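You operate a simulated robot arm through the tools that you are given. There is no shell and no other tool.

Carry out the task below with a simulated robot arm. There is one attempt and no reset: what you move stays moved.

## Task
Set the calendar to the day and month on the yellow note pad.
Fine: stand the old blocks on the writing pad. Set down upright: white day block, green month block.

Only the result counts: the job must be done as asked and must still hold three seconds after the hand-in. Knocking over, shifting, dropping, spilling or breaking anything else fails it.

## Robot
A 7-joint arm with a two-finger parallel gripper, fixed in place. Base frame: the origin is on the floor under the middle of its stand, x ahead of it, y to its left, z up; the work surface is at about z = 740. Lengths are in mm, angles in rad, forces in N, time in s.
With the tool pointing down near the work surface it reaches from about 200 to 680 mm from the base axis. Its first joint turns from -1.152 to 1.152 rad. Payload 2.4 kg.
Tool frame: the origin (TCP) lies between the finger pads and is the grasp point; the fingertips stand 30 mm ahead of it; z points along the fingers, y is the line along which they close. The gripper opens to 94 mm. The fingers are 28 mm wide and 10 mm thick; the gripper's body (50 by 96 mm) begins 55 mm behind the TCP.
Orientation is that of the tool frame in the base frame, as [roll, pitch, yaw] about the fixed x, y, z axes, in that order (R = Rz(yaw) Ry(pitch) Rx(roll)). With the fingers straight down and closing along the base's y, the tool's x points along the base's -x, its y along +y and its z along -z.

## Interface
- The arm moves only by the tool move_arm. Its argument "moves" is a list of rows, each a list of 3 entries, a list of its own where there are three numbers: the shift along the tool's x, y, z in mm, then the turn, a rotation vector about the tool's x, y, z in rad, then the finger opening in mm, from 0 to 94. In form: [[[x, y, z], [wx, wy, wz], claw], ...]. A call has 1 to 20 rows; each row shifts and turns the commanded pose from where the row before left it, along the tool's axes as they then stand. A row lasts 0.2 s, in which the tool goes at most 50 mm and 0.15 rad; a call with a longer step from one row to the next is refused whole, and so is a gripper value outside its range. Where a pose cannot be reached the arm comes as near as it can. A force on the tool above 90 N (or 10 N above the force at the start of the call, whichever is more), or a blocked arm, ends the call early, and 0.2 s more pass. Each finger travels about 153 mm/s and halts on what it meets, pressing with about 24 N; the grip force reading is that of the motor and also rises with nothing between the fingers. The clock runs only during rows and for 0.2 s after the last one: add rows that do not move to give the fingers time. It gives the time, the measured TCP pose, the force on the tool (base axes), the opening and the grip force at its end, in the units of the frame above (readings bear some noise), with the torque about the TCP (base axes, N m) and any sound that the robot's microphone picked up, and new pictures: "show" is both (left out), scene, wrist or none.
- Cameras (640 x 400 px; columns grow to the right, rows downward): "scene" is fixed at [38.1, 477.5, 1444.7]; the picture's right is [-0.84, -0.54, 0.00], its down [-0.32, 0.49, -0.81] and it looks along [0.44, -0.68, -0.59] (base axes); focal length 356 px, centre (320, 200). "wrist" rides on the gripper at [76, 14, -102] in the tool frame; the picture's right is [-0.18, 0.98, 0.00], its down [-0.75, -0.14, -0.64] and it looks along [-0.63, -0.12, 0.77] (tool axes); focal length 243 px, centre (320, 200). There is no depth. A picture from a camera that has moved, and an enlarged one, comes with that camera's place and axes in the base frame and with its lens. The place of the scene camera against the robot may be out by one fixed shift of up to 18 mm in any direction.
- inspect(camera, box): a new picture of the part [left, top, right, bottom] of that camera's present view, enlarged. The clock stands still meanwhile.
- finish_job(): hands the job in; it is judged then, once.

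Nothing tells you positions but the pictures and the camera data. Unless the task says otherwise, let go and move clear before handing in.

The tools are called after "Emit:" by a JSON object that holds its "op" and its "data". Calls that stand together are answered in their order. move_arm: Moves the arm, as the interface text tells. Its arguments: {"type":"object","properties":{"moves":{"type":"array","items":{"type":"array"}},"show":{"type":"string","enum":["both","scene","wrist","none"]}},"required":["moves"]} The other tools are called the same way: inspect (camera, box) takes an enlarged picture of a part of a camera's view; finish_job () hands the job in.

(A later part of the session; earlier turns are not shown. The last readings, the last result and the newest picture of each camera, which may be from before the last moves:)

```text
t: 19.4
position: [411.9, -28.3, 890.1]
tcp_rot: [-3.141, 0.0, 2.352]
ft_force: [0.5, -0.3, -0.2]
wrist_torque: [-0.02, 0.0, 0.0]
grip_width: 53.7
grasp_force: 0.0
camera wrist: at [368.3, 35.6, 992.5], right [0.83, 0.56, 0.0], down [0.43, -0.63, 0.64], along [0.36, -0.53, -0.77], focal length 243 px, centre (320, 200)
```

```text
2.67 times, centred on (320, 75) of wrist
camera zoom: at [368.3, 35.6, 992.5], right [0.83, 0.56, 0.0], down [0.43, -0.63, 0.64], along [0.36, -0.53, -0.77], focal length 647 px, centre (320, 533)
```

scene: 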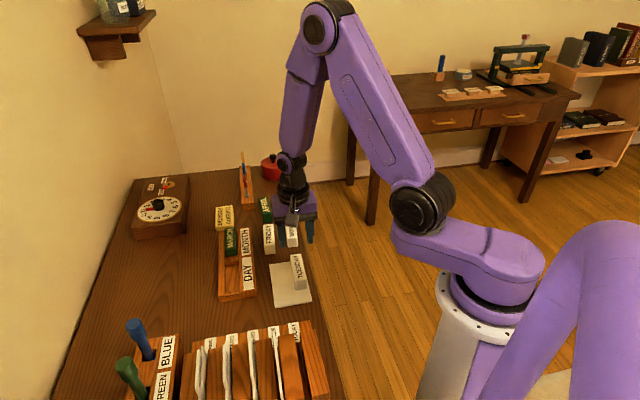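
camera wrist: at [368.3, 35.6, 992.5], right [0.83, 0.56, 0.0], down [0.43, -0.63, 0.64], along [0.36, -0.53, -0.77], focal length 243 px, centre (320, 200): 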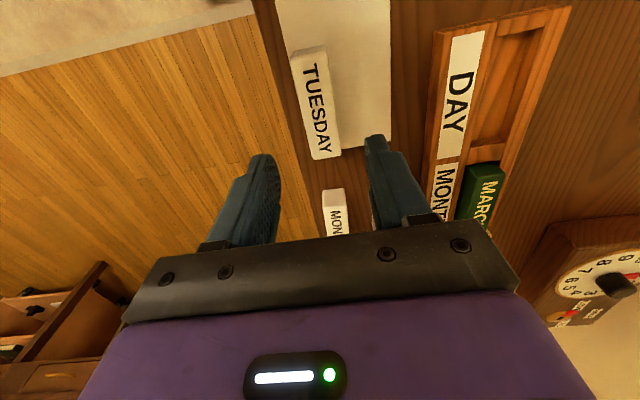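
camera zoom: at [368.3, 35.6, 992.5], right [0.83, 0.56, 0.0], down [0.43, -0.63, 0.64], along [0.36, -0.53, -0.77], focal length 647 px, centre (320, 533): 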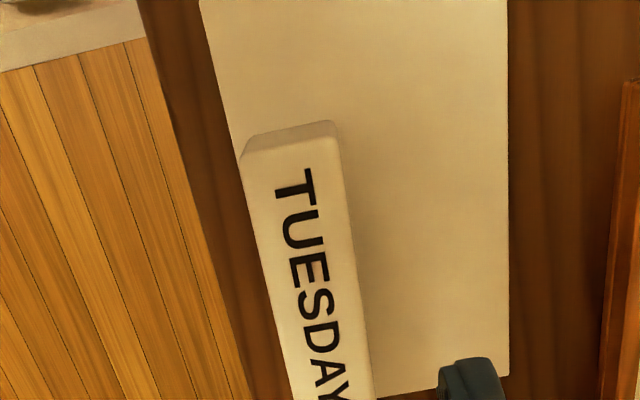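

TUESDAY stands on the pad. Now I go hover over MARCH, expected near (628,-15).

Emit:
{"op": "move_arm", "data": {"moves": [[[-27.9, 32.4, 0], [0, 0, 0], 60], [[-27.9, 32.4, 0], [0, 0, 0], 70], [[-27.9, 32.4, 0], [0, 0, 0], 80], [[-27.9, 32.4, 0], [0, 0, 0], 90], [[-27.9, 32.4, 0], [0, 0, 0], 94], [[0, 0, 0], [0, 0, 0], 94], [[0, 0, 0], [0, 0, 0], 94]], "show": "both"}}

Emit:
{"op": "inspect", "data": {"camera": "wrist", "box": [230, 40, 390, 140]}}

Emit:
{"op": "inspect", "data": {"camera": "wrist", "box": [240, 110, 400, 210]}}

```text
t: 21.0
position: [624.3, -13.6, 891.7]
tcp_rot: [-3.141, 0.0, 2.352]
ft_force: [-0.8, 0.2, -0.2]
wrist_torque: [0.01, 0.0, -0.02]
grip_width: 94.1
grasp_force: 0.0
camera wrist: at [581.2, 50.4, 993.6], right [0.83, 0.56, 0.0], down [0.43, -0.63, 0.64], along [0.36, -0.53, -0.77], focal length 243 px, centre (320, 200)
```

scene: 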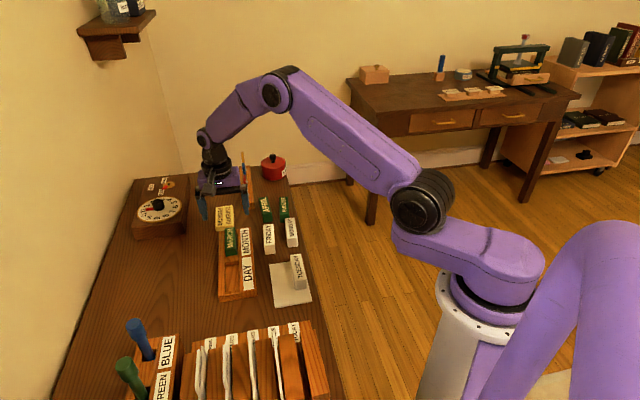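
wrist: 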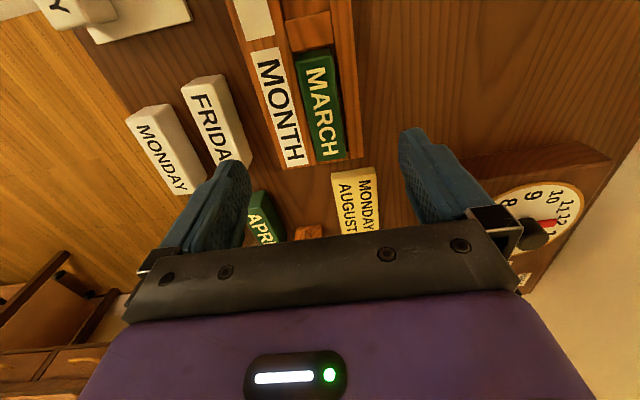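

```text
4.00 times, centred on (310, 90) of wrist
camera zoom: at [581.2, 50.4, 993.6], right [0.83, 0.56, 0.0], down [0.43, -0.63, 0.64], along [0.36, -0.53, -0.77], focal length 970 px, centre (360, 640)
```

zoom: 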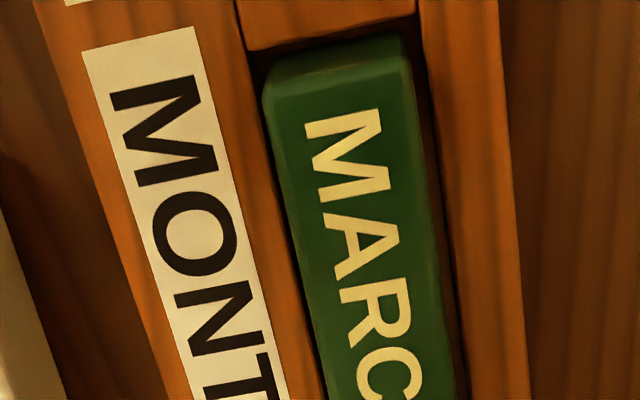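

```text
4.00 times, centred on (320, 160) of wrist
camera zoom: at [581.2, 50.4, 993.6], right [0.83, 0.56, 0.0], down [0.43, -0.63, 0.64], along [0.36, -0.53, -0.77], focal length 970 px, centre (320, 360)
```

zoom: 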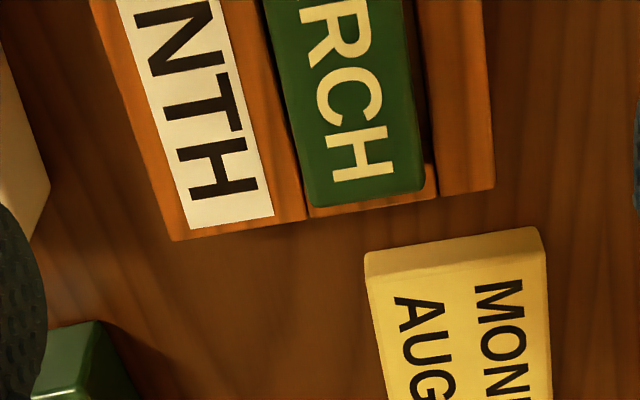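

MARCH's centre is at about (-3.5, +3.0) mm in the tool frame and aligned. Centring, narrowing the fingers, and descending to just above grip height.

Emit:
{"op": "move_arm", "data": {"moves": [[[-3.5, 3.0, 10], [0, 0, 0], 70], [[0, 0, 20], [0, 0, 0], 54], [[0, 0, 20], [0, 0, 0], 50], [[0, 0, 20], [0, 0, 0], 50], [[0, 0, 15], [0, 0, 0], 50], [[0, 0, 5], [0, 0, 0], 50], [[0, 0, 0], [0, 0, 0], 50], [[0, 0, 0], [0, 0, 0], 50]], "show": "wrist"}}

Emit:
{"op": "inspect", "data": {"camera": "wrist", "box": [240, 100, 400, 200]}}

Emit:
{"op": "inspect", "data": {"camera": "scene", "box": [200, 205, 280, 260]}}

```text
t: 22.8
position: [628.9, -16.2, 802.2]
tcp_rot: [3.141, 0.0, 2.352]
ft_force: [0.2, 1.0, 0.5]
wrist_torque: [0.03, 0.0, -0.04]
grip_width: 50.0
grasp_force: 0.1
camera wrist: at [585.6, 48.3, 903.2], right [0.83, 0.56, 0.0], down [0.43, -0.63, 0.64], along [0.36, -0.53, -0.77], focal length 243 px, centre (320, 200)
```

wrist: 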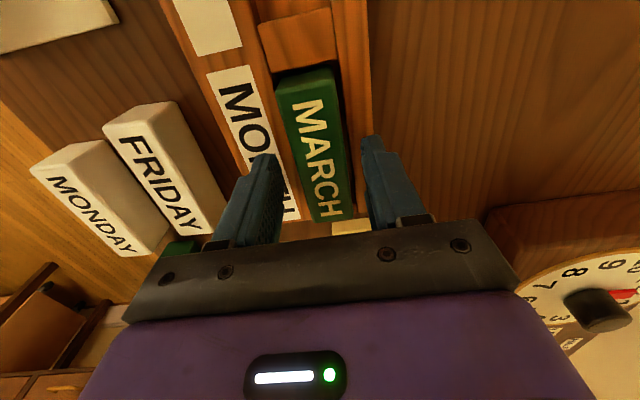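

```text
4.00 times, centred on (320, 150) of wrist
camera zoom: at [585.6, 48.3, 903.2], right [0.83, 0.56, 0.0], down [0.43, -0.63, 0.64], along [0.36, -0.53, -0.77], focal length 970 px, centre (320, 400)
```

zoom: 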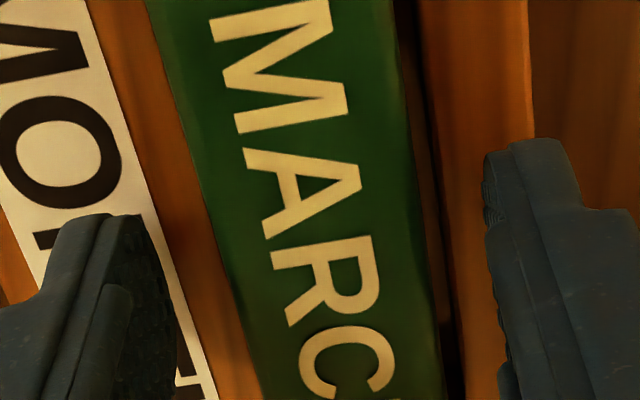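

```text
7.27 times, centred on (240, 232) of scene
camera zoom: at [38.1, 477.4, 1444.7], right [-0.84, -0.54, 0.0], down [-0.32, 0.49, -0.81], along [0.44, -0.68, -0.59], focal length 2586 px, centre (902, -36)
```

zoom: 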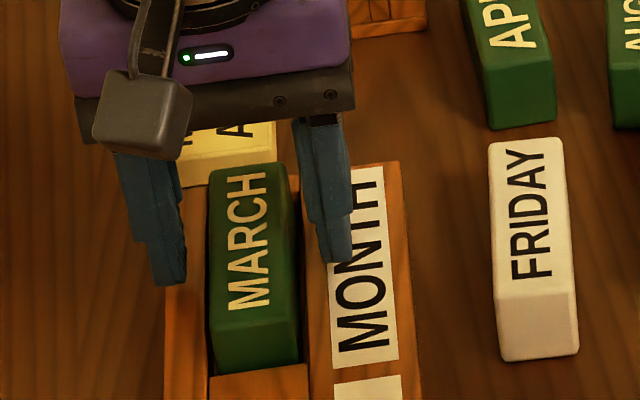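

Fingers are symmetric about MARCH. Going down 8 mm to the same grip height and closing.

Emit:
{"op": "move_arm", "data": {"moves": [[[0, 0, 3], [0, 0, 0], 46], [[0, 0, 3], [0, 0, 0], 46], [[0, 0, 2], [0, 0, 0], 46], [[0, 0, 0], [0, 0, 0], 46], [[0, 0, 0], [0, 0, 0], 36], [[0, 0, 0], [0, 0, 0], 30], [[0, 0, 0], [0, 0, 0], 22], [[0, 0, 0], [0, 0, 0], 20], [[0, 0, 0], [0, 0, 0], 20]], "show": "wrist"}}

Emit:
{"op": "inspect", "data": {"camera": "wrist", "box": [240, 40, 400, 140]}}

```text
t: 24.8
position: [629.0, -16.0, 793.7]
tcp_rot: [3.141, 0.002, 2.348]
ft_force: [-4.8, -7.6, 22.1]
wrist_torque: [-0.25, 0.56, 0.13]
grip_width: 29.3
grasp_force: 23.7
camera wrist: at [585.8, 47.5, 895.7], right [0.83, 0.56, 0.0], down [0.43, -0.64, 0.64], along [0.36, -0.53, -0.77], focal length 243 px, centre (320, 200)
```

wrist: 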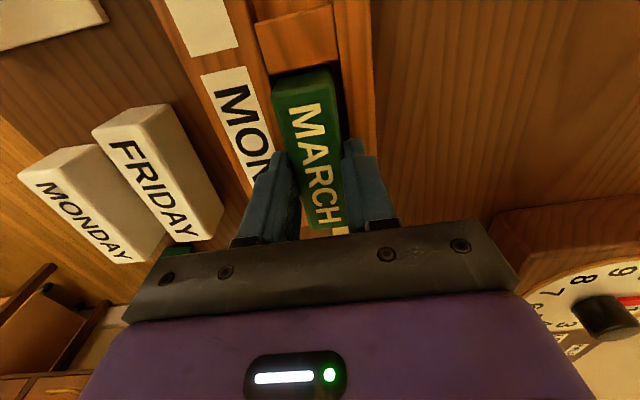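

```text
4.00 times, centred on (320, 90) of wrist
camera zoom: at [585.8, 47.5, 895.7], right [0.83, 0.56, 0.0], down [0.43, -0.64, 0.64], along [0.36, -0.53, -0.77], focal length 970 px, centre (320, 640)
```

zoom: 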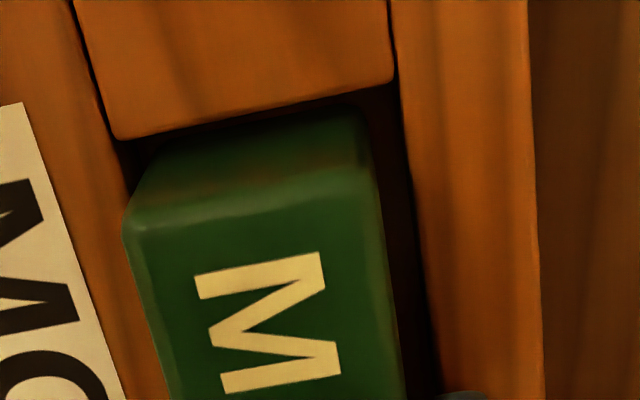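

Light 22 N contact shows the fingertip just met the rail top (rails at about z 763.7), useful to know; MARCH is gripped. Lifting it slowly straight up.

Emit:
{"op": "move_arm", "data": {"moves": [[[0, 0, -2], [0, 0, 0], 20], [[0, 0, -4], [0, 0, 0], 20], [[0, 0, -8], [0, 0, 0], 20], [[0, 0, -10], [0, 0, 0], 20], [[0, 0, -15], [0, 0, 0], 20], [[0, 0, -20], [0, 0, 0], 20], [[0, 0, -20], [0, 0, 0], 20], [[0, 0, -15], [0, 0, 0], 20], [[0, 0, 0], [0, 0, 0], 20]], "show": "both"}}

Emit:
{"op": "inspect", "data": {"camera": "scene", "box": [210, 200, 338, 320]}}

```text
t: 26.8
position: [628.3, -15.9, 888.3]
tcp_rot: [-3.141, -0.001, 2.351]
ft_force: [0.5, 0.6, 0.0]
wrist_torque: [-0.01, 0.0, 0.02]
grip_width: 29.2
grasp_force: 24.0
camera wrist: at [584.9, 49.1, 990.3], right [0.83, 0.56, 0.0], down [0.43, -0.63, 0.64], along [0.36, -0.53, -0.77], focal length 243 px, centre (320, 200)
```

scene: 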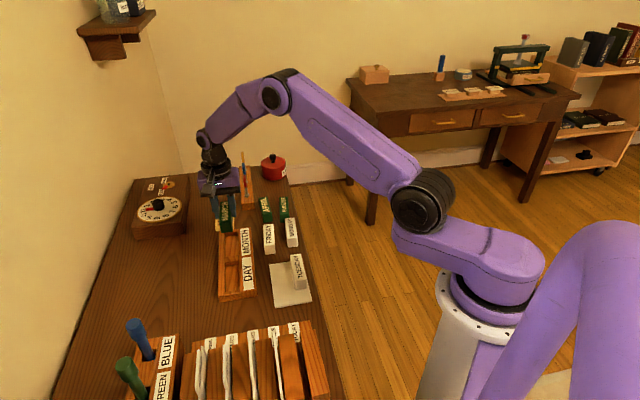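
wrist: 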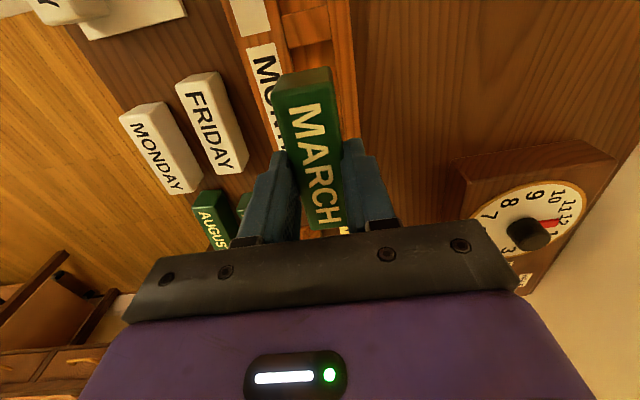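

```text
3.33 times, centred on (274, 260) of scene
camera zoom: at [38.1, 477.4, 1444.7], right [-0.84, -0.54, 0.0], down [-0.32, 0.49, -0.81], along [0.44, -0.68, -0.59], focal length 1186 px, centre (473, 0)
```

zoom: 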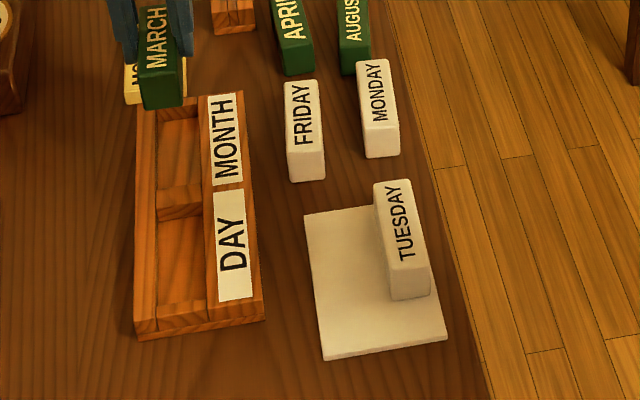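

MARCH is lifted, everything else in place. Carrying it to the free half of the pad, target TCP about (447,7).

Emit:
{"op": "move_arm", "data": {"moves": [[[28.9, -22.6, 0], [0, 0, 0], 20], [[28.9, -22.6, 0], [0, 0, 0], 20], [[28.9, -22.6, 0], [0, 0, 0], 20], [[28.9, -22.7, 0], [0, 0, 0], 20], [[28.8, -22.7, 0], [0, 0, 0], 20], [[0, 0, 0], [0, 0, 0], 20], [[0, 0, 0], [0, 0, 0], 20]], "show": "both"}}

Emit:
{"op": "inspect", "data": {"camera": "wrist", "box": [180, 0, 420, 150]}}

Emit:
{"op": "inspect", "data": {"camera": "scene", "box": [230, 220, 338, 320]}}

```text
t: 28.4
position: [447.9, 8.5, 887.9]
tcp_rot: [-3.141, 0.001, 2.351]
ft_force: [0.0, -1.3, -0.3]
wrist_torque: [0.03, -0.01, 0.01]
grip_width: 29.3
grasp_force: 24.4
camera wrist: at [404.4, 72.2, 988.7], right [0.83, 0.56, 0.0], down [0.43, -0.63, 0.64], along [0.36, -0.53, -0.77], focal length 243 px, centre (320, 200)
```

scene: 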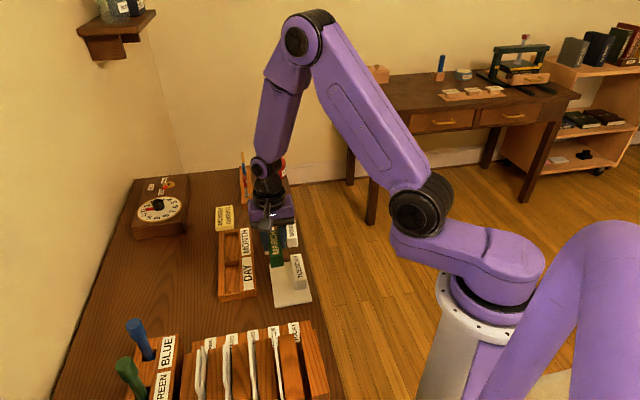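
wrist: 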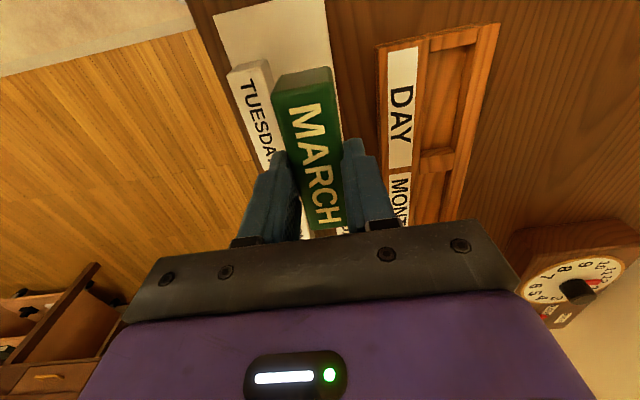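

```text
2.67 times, centred on (300, 75) of wrist
camera zoom: at [404.4, 72.2, 988.7], right [0.83, 0.56, 0.0], down [0.43, -0.63, 0.64], along [0.36, -0.53, -0.77], focal length 647 px, centre (373, 533)
```

zoom: 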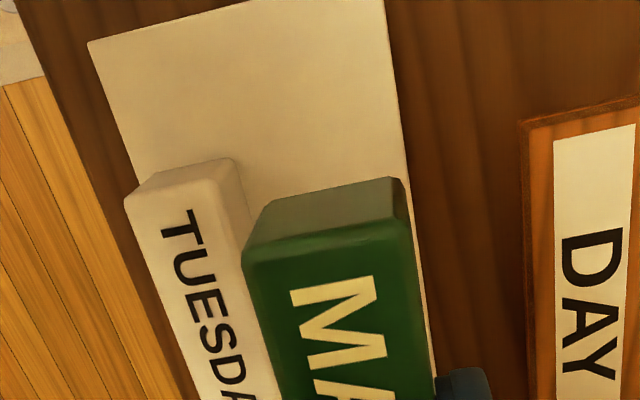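

```text
4.00 times, centred on (284, 270) of scene
camera zoom: at [38.1, 477.5, 1444.7], right [-0.84, -0.54, 0.0], down [-0.32, 0.49, -0.81], along [0.44, -0.68, -0.59], focal length 1422 px, centre (464, -80)
```

zoom: 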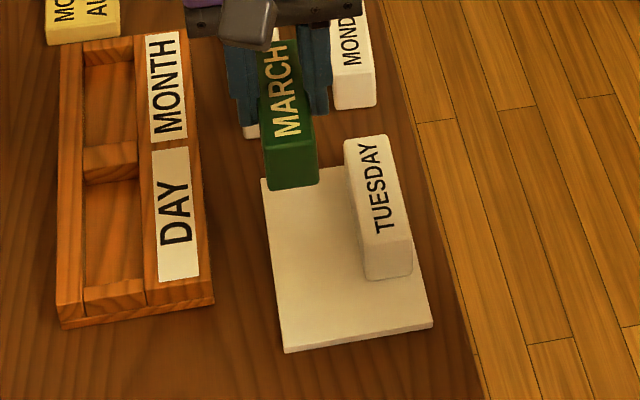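

Right margin to the pad edge is only ~2.7 mm here, so I shift 2 mm left and lower to just above the pad.

Emit:
{"op": "move_arm", "data": {"moves": [[[0, -2, 10], [0, 0, 0], 20], [[0, 0, 25], [0, 0, 0], 20], [[0, 0, 25], [0, 0, 0], 20], [[0, 0, 20], [0, 0, 0], 20], [[0, 0, 8], [0, 0, 0], 20], [[0, 0, 3], [0, 0, 0], 20], [[0, 0, 0], [0, 0, 0], 20], [[0, 0, 0], [0, 0, 0], 20]], "show": "both"}}

Emit:
{"op": "inspect", "data": {"camera": "wrist", "box": [180, 0, 420, 150]}}

Emit:
{"op": "inspect", "data": {"camera": "scene", "box": [250, 230, 330, 310]}}

```text
t: 30.2
position: [446.2, 8.0, 796.1]
tcp_rot: [-3.141, 0.0, 2.351]
ft_force: [-0.6, -0.5, -0.3]
wrist_torque: [-0.02, 0.0, 0.03]
grip_width: 29.0
grasp_force: 23.7
camera wrist: at [401.9, 71.1, 898.3], right [0.83, 0.56, 0.0], down [0.43, -0.63, 0.64], along [0.36, -0.53, -0.77], focal length 243 px, centre (320, 200)
```

scene: 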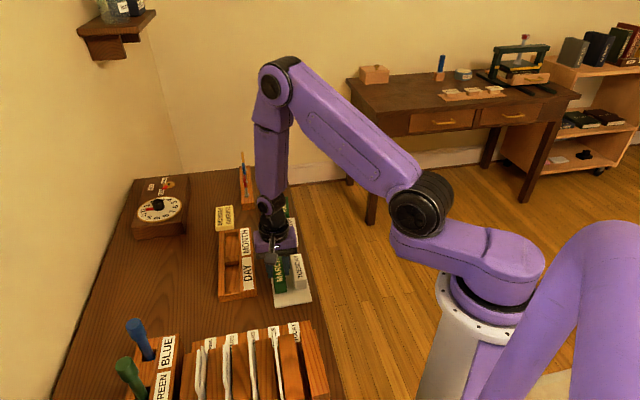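
wrist: 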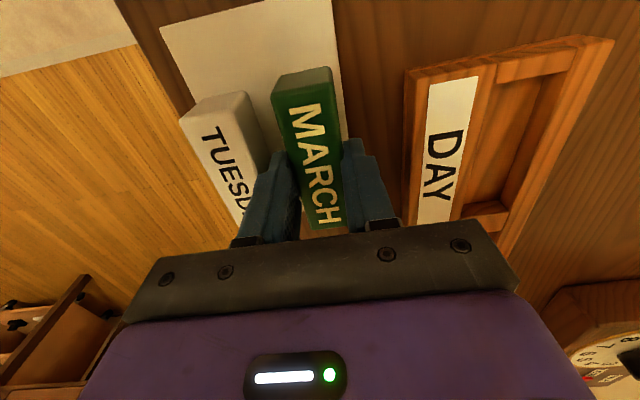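

```text
2.67 times, centred on (300, 75) of wrist
camera zoom: at [401.9, 71.1, 898.3], right [0.83, 0.56, 0.0], down [0.43, -0.63, 0.64], along [0.36, -0.53, -0.77], focal length 647 px, centre (373, 533)
```

zoom: 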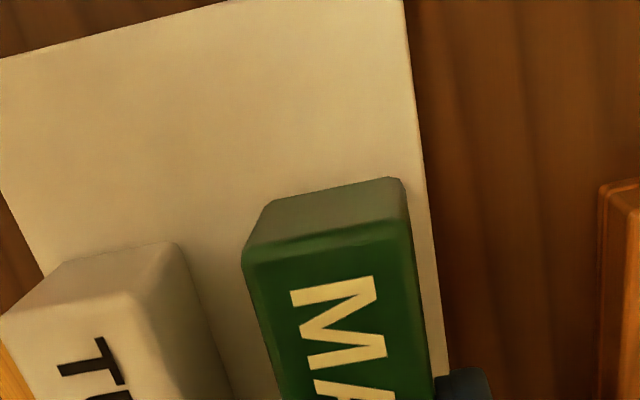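

```text
5.00 times, centred on (290, 270) of scene
camera zoom: at [38.1, 477.5, 1444.7], right [-0.84, -0.54, 0.0], down [-0.32, 0.49, -0.81], along [0.44, -0.68, -0.59], focal length 1778 px, centre (470, -150)
```

zoom: 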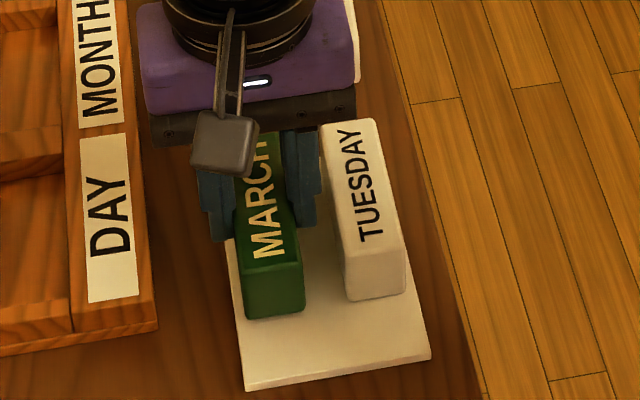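

MARCH is just above the pad with ~4 mm edge margin and ~20 mm gap to TUESDAY. Stepping down gently until contact.

Emit:
{"op": "move_arm", "data": {"moves": [[[0, 0, 1.5], [0, 0, 0], 20], [[0, 0, 1.5], [0, 0, 0], 20], [[0, 0, 0], [0, 0, 0], 20]], "show": "none"}}

```text
t: 31.0
position: [446.3, 6.2, 794.4]
tcp_rot: [3.141, -0.001, 2.351]
ft_force: [0.3, 0.0, -0.2]
wrist_torque: [0.0, -0.05, 0.01]
grip_width: 29.4
grasp_force: 24.5
```

Still no contact force at about z 794. Going down another 2 mm in small steps.

Emit:
{"op": "move_arm", "data": {"moves": [[[0, 0, 1], [0, 0, 0], 20], [[0, 0, 1], [0, 0, 0], 20], [[0, 0, 0], [0, 0, 0], 20]], "show": "none"}}

```text
t: 31.8
position: [446.4, 6.5, 790.9]
tcp_rot: [-3.141, 0.0, 2.352]
ft_force: [-3.1, 0.4, 10.3]
wrist_torque: [-0.21, -0.1, -0.02]
grip_width: 29.2
grasp_force: 24.2
```

Contact (10 N): MARCH rests on the pad. Opening modestly and rising straight up.

Emit:
{"op": "move_arm", "data": {"moves": [[[0, 0, 0], [0, 0, 0], 28], [[0, 0, 0], [0, 0, 0], 34], [[0, 0, 0], [0, 0, 0], 39], [[0, 0, 0], [0, 0, 0], 39], [[0, 0, -8], [0, 0, 0], 39], [[0, 0, -15], [0, 0, 0], 39], [[0, 0, -25], [0, 0, 0], 39], [[0, 0, -40], [0, 0, 0], 50], [[0, 0, -12], [0, 0, 0], 54], [[0, 0, 0], [0, 0, 0], 54]], "show": "both"}}

Emit:
{"op": "inspect", "data": {"camera": "scene", "box": [210, 200, 338, 320]}}

Emit:
{"op": "inspect", "data": {"camera": "wrist", "box": [180, 0, 420, 150]}}

```text
t: 34.0
position: [445.6, 4.5, 895.5]
tcp_rot: [-3.141, -0.001, 2.352]
ft_force: [0.3, 0.8, -0.8]
wrist_torque: [0.01, 0.01, 0.0]
grip_width: 53.6
grasp_force: 0.1
camera wrist: at [401.9, 69.6, 996.5], right [0.83, 0.56, 0.0], down [0.43, -0.63, 0.64], along [0.36, -0.53, -0.77], focal length 243 px, centre (320, 200)
```

scene: 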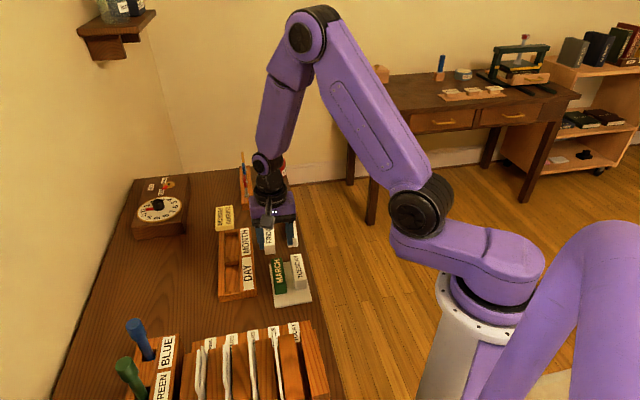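
wrist: 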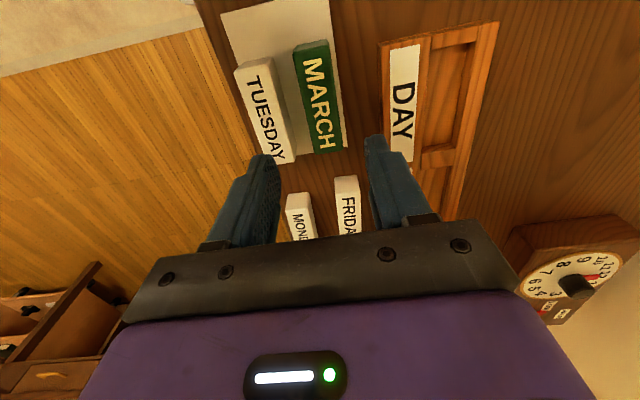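

```text
3.33 times, centred on (274, 260) of scene
camera zoom: at [38.1, 477.4, 1444.7], right [-0.84, -0.54, 0.0], down [-0.32, 0.49, -0.81], along [0.44, -0.68, -0.59], focal length 1186 px, centre (473, 0)
```

zoom: 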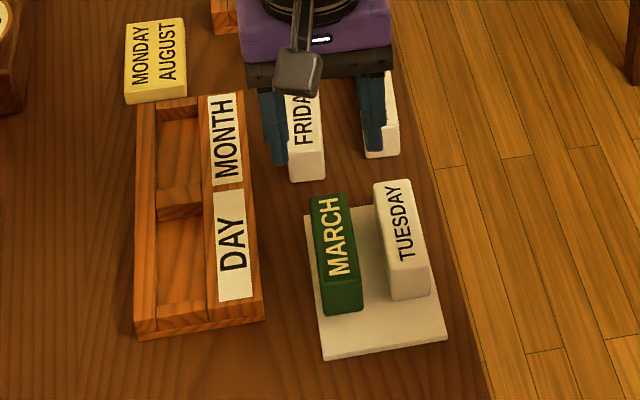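

```text
2.67 times, centred on (300, 75) of wrist
camera zoom: at [401.9, 69.6, 996.5], right [0.83, 0.56, 0.0], down [0.43, -0.63, 0.64], along [0.36, -0.53, -0.77], focal length 647 px, centre (373, 533)
```

zoom: 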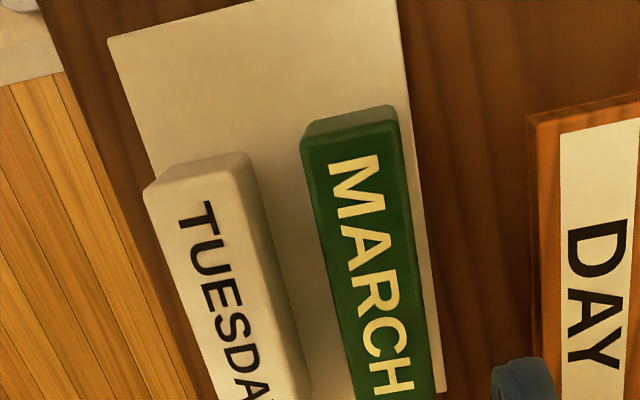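

Both old blocks stand on the pad. Now hovering over MONDAY (≈(518,-144)) to measure its position and angle.

Emit:
{"op": "move_arm", "data": {"moves": [[[-39, -12.6, 0], [0, 0, 0], 60], [[-39, -12.6, 0], [0, 0, 0], 70], [[-39, -12.6, 0], [0, 0, 0], 80], [[-39, -12.6, 0], [0, 0, 0], 94], [[0, 0, 0], [0, 0, 0], 94], [[0, 0, 0], [0, 0, 0], 94]], "show": "both"}}

Emit:
{"op": "inspect", "data": {"camera": "wrist", "box": [230, 40, 390, 140]}}

Emit:
{"op": "inspect", "data": {"camera": "wrist", "box": [240, 110, 400, 210]}}

```text
t: 35.4
position: [521.7, -139.6, 891.9]
tcp_rot: [3.14, 0.001, 2.352]
ft_force: [-0.8, -0.4, 0.2]
wrist_torque: [0.0, 0.02, 0.03]
grip_width: 93.9
grasp_force: 0.2
camera wrist: at [478.1, -77.3, 994.2], right [0.83, 0.56, 0.0], down [0.43, -0.63, 0.64], along [0.36, -0.53, -0.77], focal length 243 px, centre (320, 200)
```

scene: 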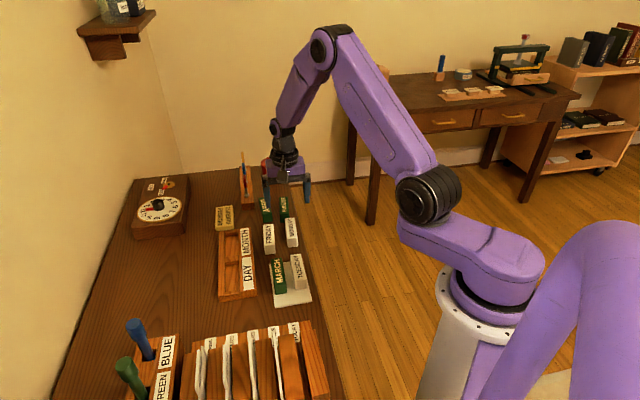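
wrist: 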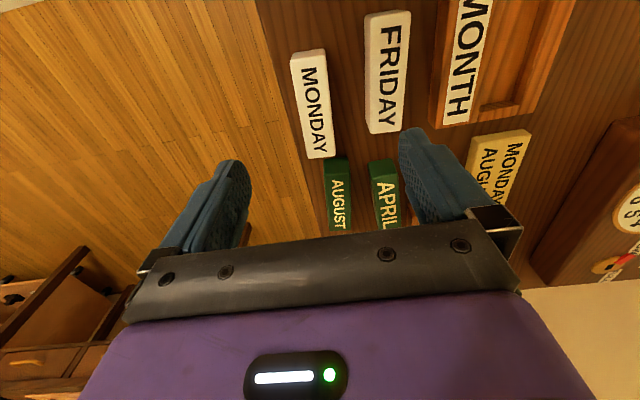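

```text
4.00 times, centred on (310, 90) of wrist
camera zoom: at [478.1, -77.3, 994.2], right [0.83, 0.56, 0.0], down [0.43, -0.63, 0.64], along [0.36, -0.53, -0.77], focal length 970 px, centre (360, 640)
```

zoom: 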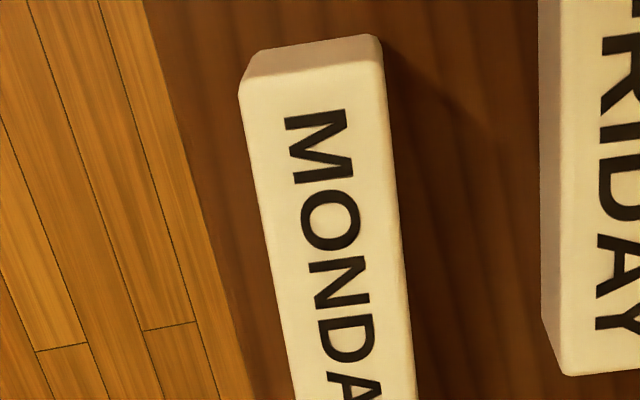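

```text
4.00 times, centred on (320, 160) of wrist
camera zoom: at [478.1, -77.3, 994.2], right [0.83, 0.56, 0.0], down [0.43, -0.63, 0.64], along [0.36, -0.53, -0.77], focal length 970 px, centre (320, 360)
```

zoom: 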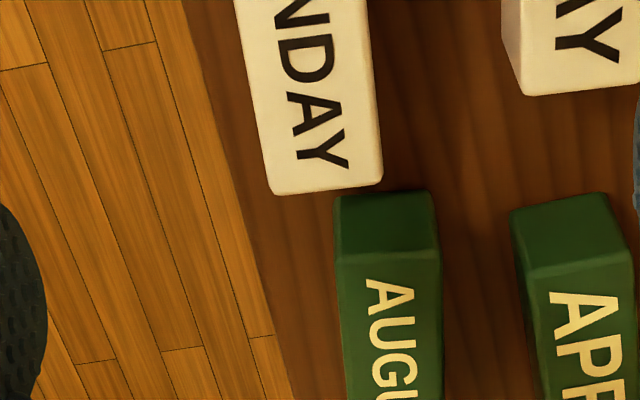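

MONDAY's centre is about (-4.9,-4.8) in the tool frame, turned +0.042 rad; FRIDAY's side is ~34 mm away, leaving room for a finger. I align and descend to z≈805 for a check.

Emit:
{"op": "move_arm", "data": {"moves": [[[-4.9, -4.8, 10], [0, 0, 0.042], 70], [[0, 0, 20], [0, 0, 0], 54], [[0, 0, 20], [0, 0, 0], 48], [[0, 0, 20], [0, 0, 0], 48], [[0, 0, 12], [0, 0, 0], 48], [[0, 0, 5], [0, 0, 0], 48], [[0, 0, 0], [0, 0, 0], 48], [[0, 0, 0], [0, 0, 0], 48]], "show": "both"}}

Emit:
{"op": "inspect", "data": {"camera": "wrist", "box": [240, 60, 400, 160]}}

Emit:
{"op": "inspect", "data": {"camera": "wrist", "box": [240, 130, 400, 230]}}

Emit:
{"op": "inspect", "data": {"camera": "scene", "box": [250, 190, 314, 255]}}

```text
t: 37.2
position: [520.2, -145.6, 805.5]
tcp_rot: [3.14, -0.001, 2.308]
ft_force: [0.2, -0.4, -0.1]
wrist_torque: [0.01, 0.01, 0.03]
grip_width: 48.2
grasp_force: 0.1
camera wrist: at [478.4, -80.7, 907.5], right [0.85, 0.53, 0.0], down [0.4, -0.65, 0.64], along [0.34, -0.55, -0.77], focal length 243 px, centre (320, 200)
```

scene: 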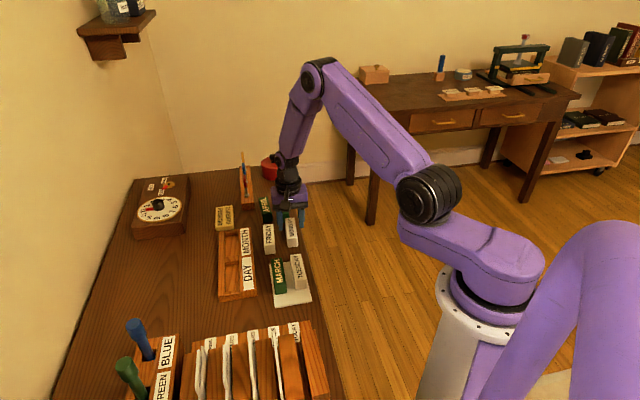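
wrist: 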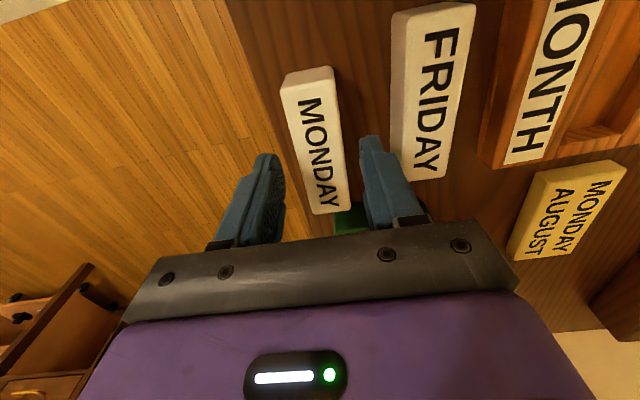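

```text
4.00 times, centred on (320, 110) of wrist
camera zoom: at [478.4, -80.7, 907.5], right [0.85, 0.53, 0.0], down [0.4, -0.65, 0.64], along [0.34, -0.55, -0.77], focal length 970 px, centre (320, 560)
```

zoom: 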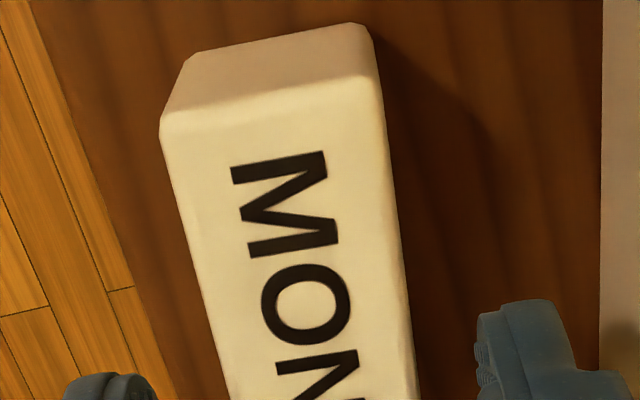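

```text
4.00 times, centred on (320, 180) of wrist
camera zoom: at [478.4, -80.7, 907.5], right [0.85, 0.53, 0.0], down [0.4, -0.65, 0.64], along [0.34, -0.55, -0.77], focal length 970 px, centre (320, 280)
```

zoom: 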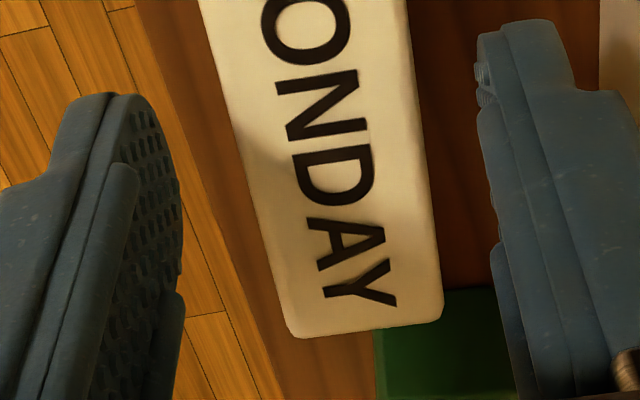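

```text
6.15 times, centred on (282, 222) of scene
camera zoom: at [38.1, 477.4, 1444.7], right [-0.84, -0.54, 0.0], down [-0.32, 0.49, -0.81], along [0.44, -0.68, -0.59], focal length 2188 px, centre (554, 62)
```

zoom: 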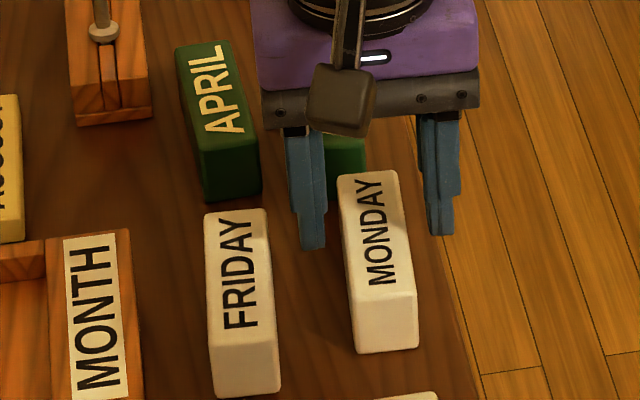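

MONDAY is nearly centred; small correction (-2.8, +0.5 mm, +0.014 rad), then down to z≈790 and close.

Emit:
{"op": "move_arm", "data": {"moves": [[[-2.8, 0.5, 3], [0, 0, 0.014], 46], [[0, 0, 4], [0, 0, 0], 46], [[0, 0, 4], [0, 0, 0], 46], [[0, 0, 4], [0, 0, 0], 46], [[0, 0, 0], [0, 0, 0], 46], [[0, 0, 0], [0, 0, 0], 36], [[0, 0, 0], [0, 0, 0], 30], [[0, 0, 0], [0, 0, 0], 22], [[0, 0, 0], [0, 0, 0], 20], [[0, 0, 0], [0, 0, 0], 20]], "show": "wrist"}}

Emit:
{"op": "inspect", "data": {"camera": "scene", "box": [250, 190, 314, 255]}}

```text
t: 39.4
position: [521.5, -148.6, 791.0]
tcp_rot: [3.141, -0.001, 2.294]
ft_force: [-0.2, -0.2, -0.7]
wrist_torque: [-0.01, 0.02, 0.0]
grip_width: 29.4
grasp_force: 24.2
camera wrist: at [481.7, -82.2, 892.3], right [0.86, 0.51, 0.0], down [0.39, -0.66, 0.64], along [0.33, -0.55, -0.77], focal length 243 px, centre (320, 200)
```

wrist: 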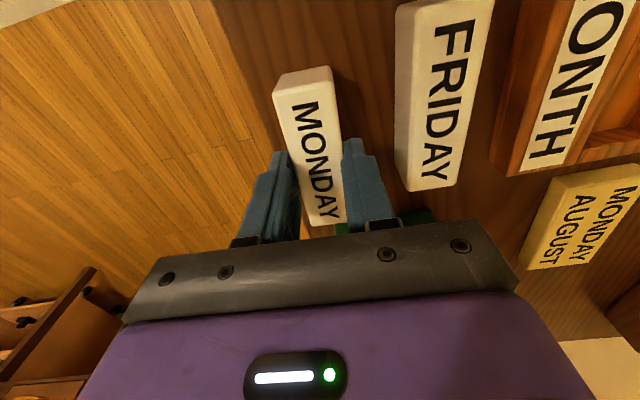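

```text
6.15 times, centred on (282, 222) of scene
camera zoom: at [38.1, 477.4, 1444.7], right [-0.84, -0.54, 0.0], down [-0.32, 0.49, -0.81], along [0.44, -0.68, -0.59], focal length 2188 px, centre (554, 62)
```

zoom: 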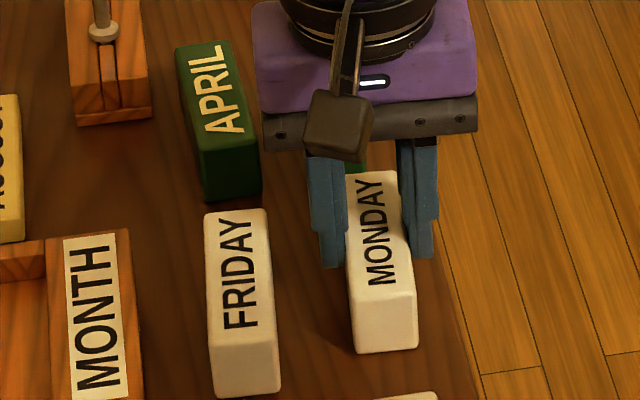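

MONDAY is gripped (29.4 mm). Lifting straight up and checking how it sits in the fingers.

Emit:
{"op": "move_arm", "data": {"moves": [[[0, 0, -5], [0, 0, 0], 20], [[0, 0, -10], [0, 0, 0], 20], [[0, 0, -20], [0, 0, 0], 20], [[0, 0, -25], [0, 0, 0], 20], [[0, 0, -25], [0, 0, 0], 20], [[0, 0, -15], [0, 0, 0], 20], [[0, 0, 0], [0, 0, 0], 20]], "show": "both"}}

Emit:
{"op": "inspect", "data": {"camera": "wrist", "box": [240, 50, 400, 150]}}

Emit:
{"op": "inspect", "data": {"camera": "wrist", "box": [240, 150, 400, 250]}}

```text
t: 41.0
position: [522.4, -149.7, 890.1]
tcp_rot: [-3.141, 0.001, 2.296]
ft_force: [-0.7, 0.3, -0.2]
wrist_torque: [0.02, -0.06, -0.04]
grip_width: 29.2
grasp_force: 24.2
camera wrist: at [482.6, -83.6, 992.5], right [0.86, 0.51, 0.0], down [0.39, -0.66, 0.64], along [0.33, -0.55, -0.77], focal length 243 px, centre (320, 200)
```

scene: 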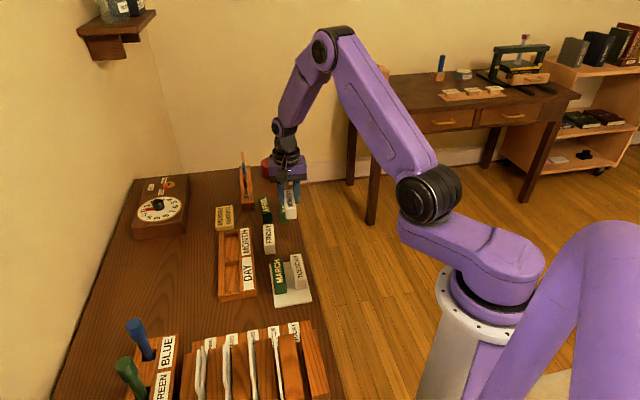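
wrist: 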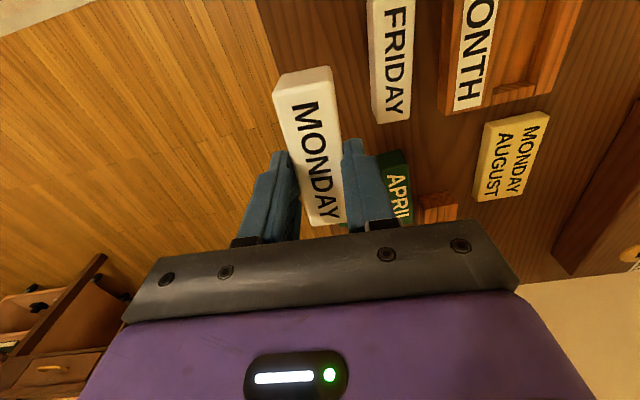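

```text
4.00 times, centred on (320, 100) of wrist
camera zoom: at [482.6, -83.6, 992.5], right [0.86, 0.51, 0.0], down [0.39, -0.66, 0.64], along [0.33, -0.55, -0.77], focal length 970 px, centre (320, 600)
```

zoom: 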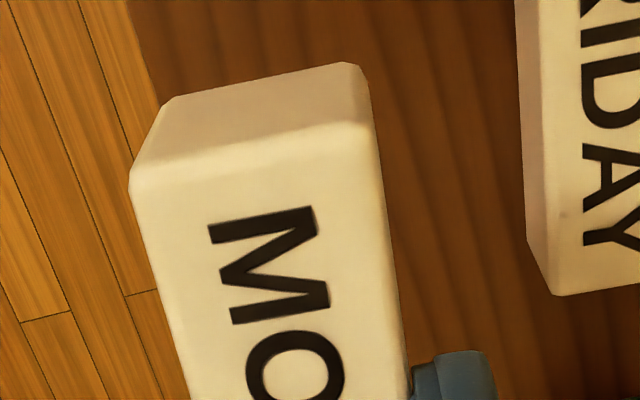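

```text
4.00 times, centred on (320, 200) of wrist
camera zoom: at [482.6, -83.6, 992.5], right [0.86, 0.51, 0.0], down [0.39, -0.66, 0.64], along [0.33, -0.55, -0.77], focal length 970 px, centre (320, 200)
```

zoom: 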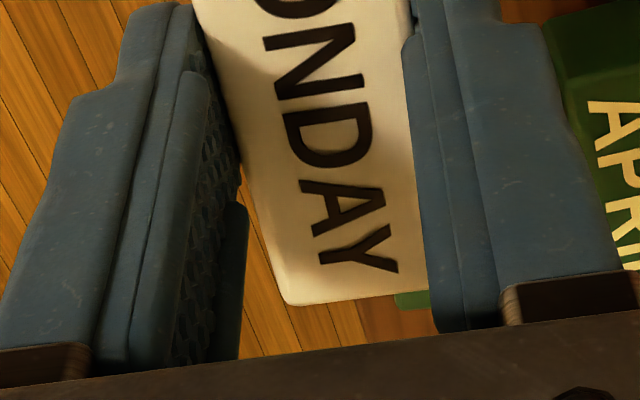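

MONDAY is centred in the fingers (offset ≈0). Turning back to the tray's angle and carrying it over the DAY slot.

Emit:
{"op": "move_arm", "data": {"moves": [[[0, 0, 0], [0, 0, -0.056], 20], [[28.3, 33.9, 0], [0, 0, 0], 20], [[28.3, 33.9, 0], [0, 0, 0], 20], [[28.3, 33.9, 0], [0, 0, 0], 20], [[28.3, 33.9, 0], [0, 0, 0], 20], [[28.3, 33.9, 0], [0, 0, 0], 20], [[0, 0, 0], [0, 0, 0], 20], [[0, 0, 0], [0, 0, 0], 20]], "show": "both"}}

Emit:
{"op": "inspect", "data": {"camera": "wrist", "box": [220, 0, 400, 112]}}

Emit:
{"op": "inspect", "data": {"camera": "scene", "box": [200, 220, 280, 305]}}

```text
t: 42.8
position: [544.5, 69.8, 891.7]
tcp_rot: [3.141, -0.001, 2.352]
ft_force: [0.0, -0.2, -0.6]
wrist_torque: [0.0, -0.01, 0.02]
grip_width: 29.1
grasp_force: 24.1
camera wrist: at [499.8, 134.3, 991.9], right [0.83, 0.56, 0.0], down [0.43, -0.63, 0.64], along [0.36, -0.53, -0.77], focal length 243 px, centre (320, 200)
```

scene: 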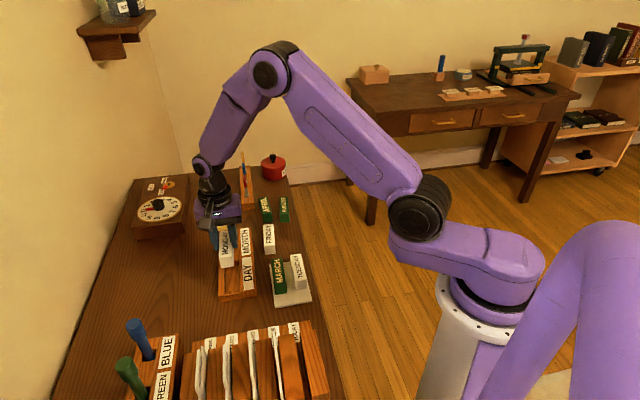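
wrist: 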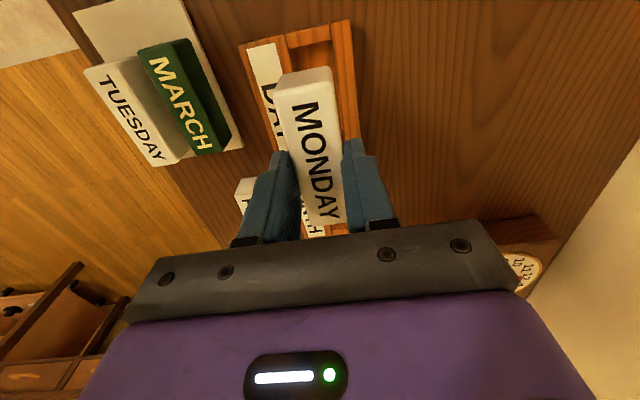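

```text
3.56 times, centred on (310, 56) of wrist
camera zoom: at [499.8, 134.3, 991.9], right [0.83, 0.56, 0.0], down [0.43, -0.63, 0.64], along [0.36, -0.53, -0.77], focal length 863 px, centre (356, 712)
```

zoom: 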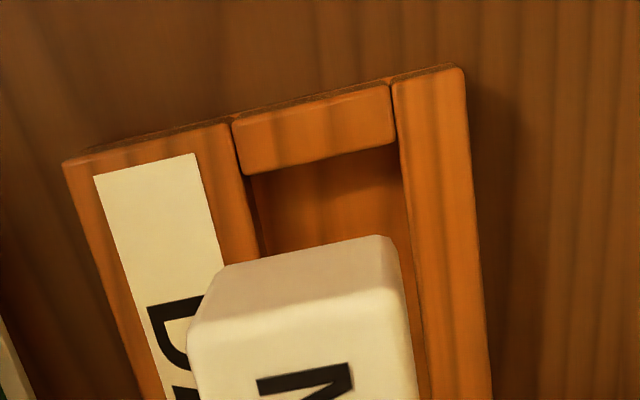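

```text
4.71 times, centred on (240, 262) of scene
camera zoom: at [38.1, 477.5, 1444.7], right [-0.84, -0.54, 0.0], down [-0.32, 0.49, -0.81], along [0.44, -0.68, -0.59], focal length 1674 px, centre (696, -94)
```

zoom: 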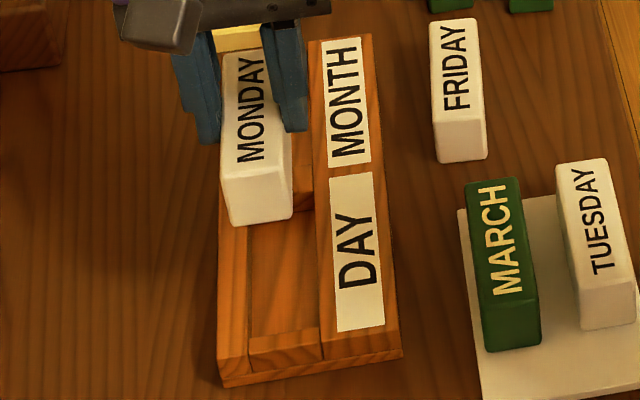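

The slot runs y -17…+18 and its far wall at x≈48.7 in the tool frame, so I'm centred lengthwise and need +0.5 mm sideways. Lowering until the block's bottom is just above the rails.

Emit:
{"op": "move_arm", "data": {"moves": [[[0, 0.5, 10], [0, 0, 0], 20], [[0, 0, 20], [0, 0, 0], 20], [[0, 0, 20], [0, 0, 0], 20], [[0, 0, 17], [0, 0, 0], 20], [[0, 0, 0], [0, 0, 0], 20], [[0, 0, 0], [0, 0, 0], 20]], "show": "both"}}

Emit:
{"op": "inspect", "data": {"camera": "wrist", "box": [220, 0, 400, 112]}}

Emit:
{"op": "inspect", "data": {"camera": "scene", "box": [205, 235, 275, 305]}}

```text
t: 44.2
position: [542.3, 71.4, 824.2]
tcp_rot: [3.141, -0.001, 2.351]
ft_force: [-0.2, 0.0, 0.0]
wrist_torque: [-0.01, 0.03, 0.02]
grip_width: 29.1
grasp_force: 24.0
camera wrist: at [498.6, 135.2, 925.8], right [0.83, 0.56, 0.0], down [0.43, -0.63, 0.64], along [0.36, -0.53, -0.77], focal length 243 px, centre (320, 200)
```

scene: 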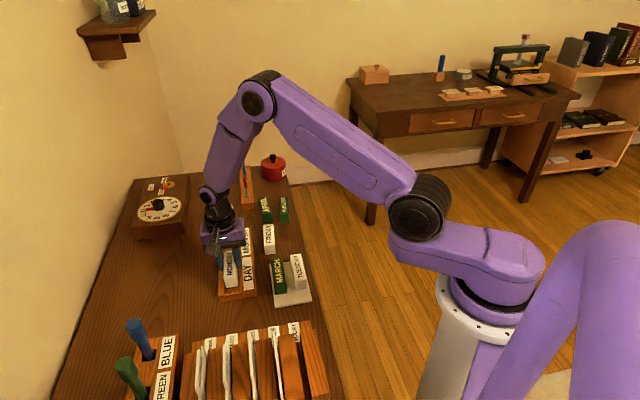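
wrist: 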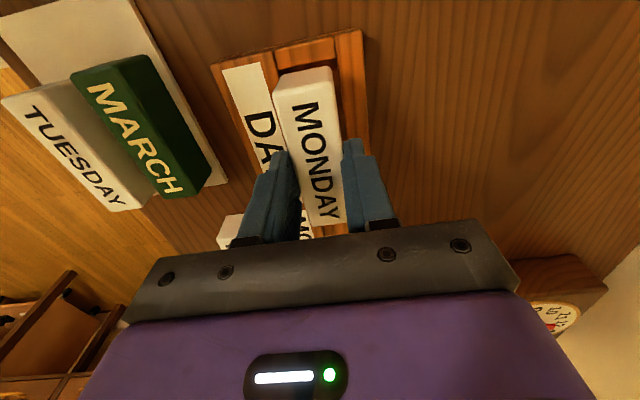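

```text
3.56 times, centred on (310, 56) of wrist
camera zoom: at [498.6, 135.2, 925.8], right [0.83, 0.56, 0.0], down [0.43, -0.63, 0.64], along [0.36, -0.53, -0.77], focal length 863 px, centre (356, 712)
```

zoom: 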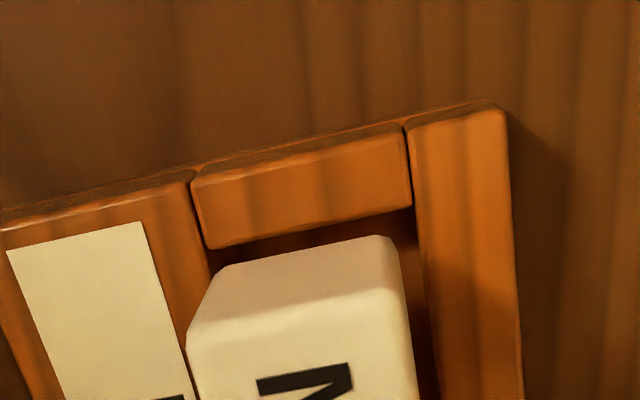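

```text
5.71 times, centred on (240, 270) of scene
camera zoom: at [38.1, 477.5, 1444.7], right [-0.84, -0.54, 0.0], down [-0.32, 0.49, -0.81], along [0.44, -0.68, -0.59], focal length 2032 px, centre (777, -200)
```

zoom: 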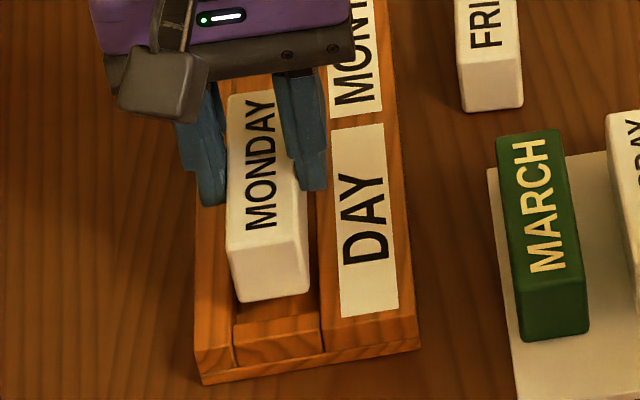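

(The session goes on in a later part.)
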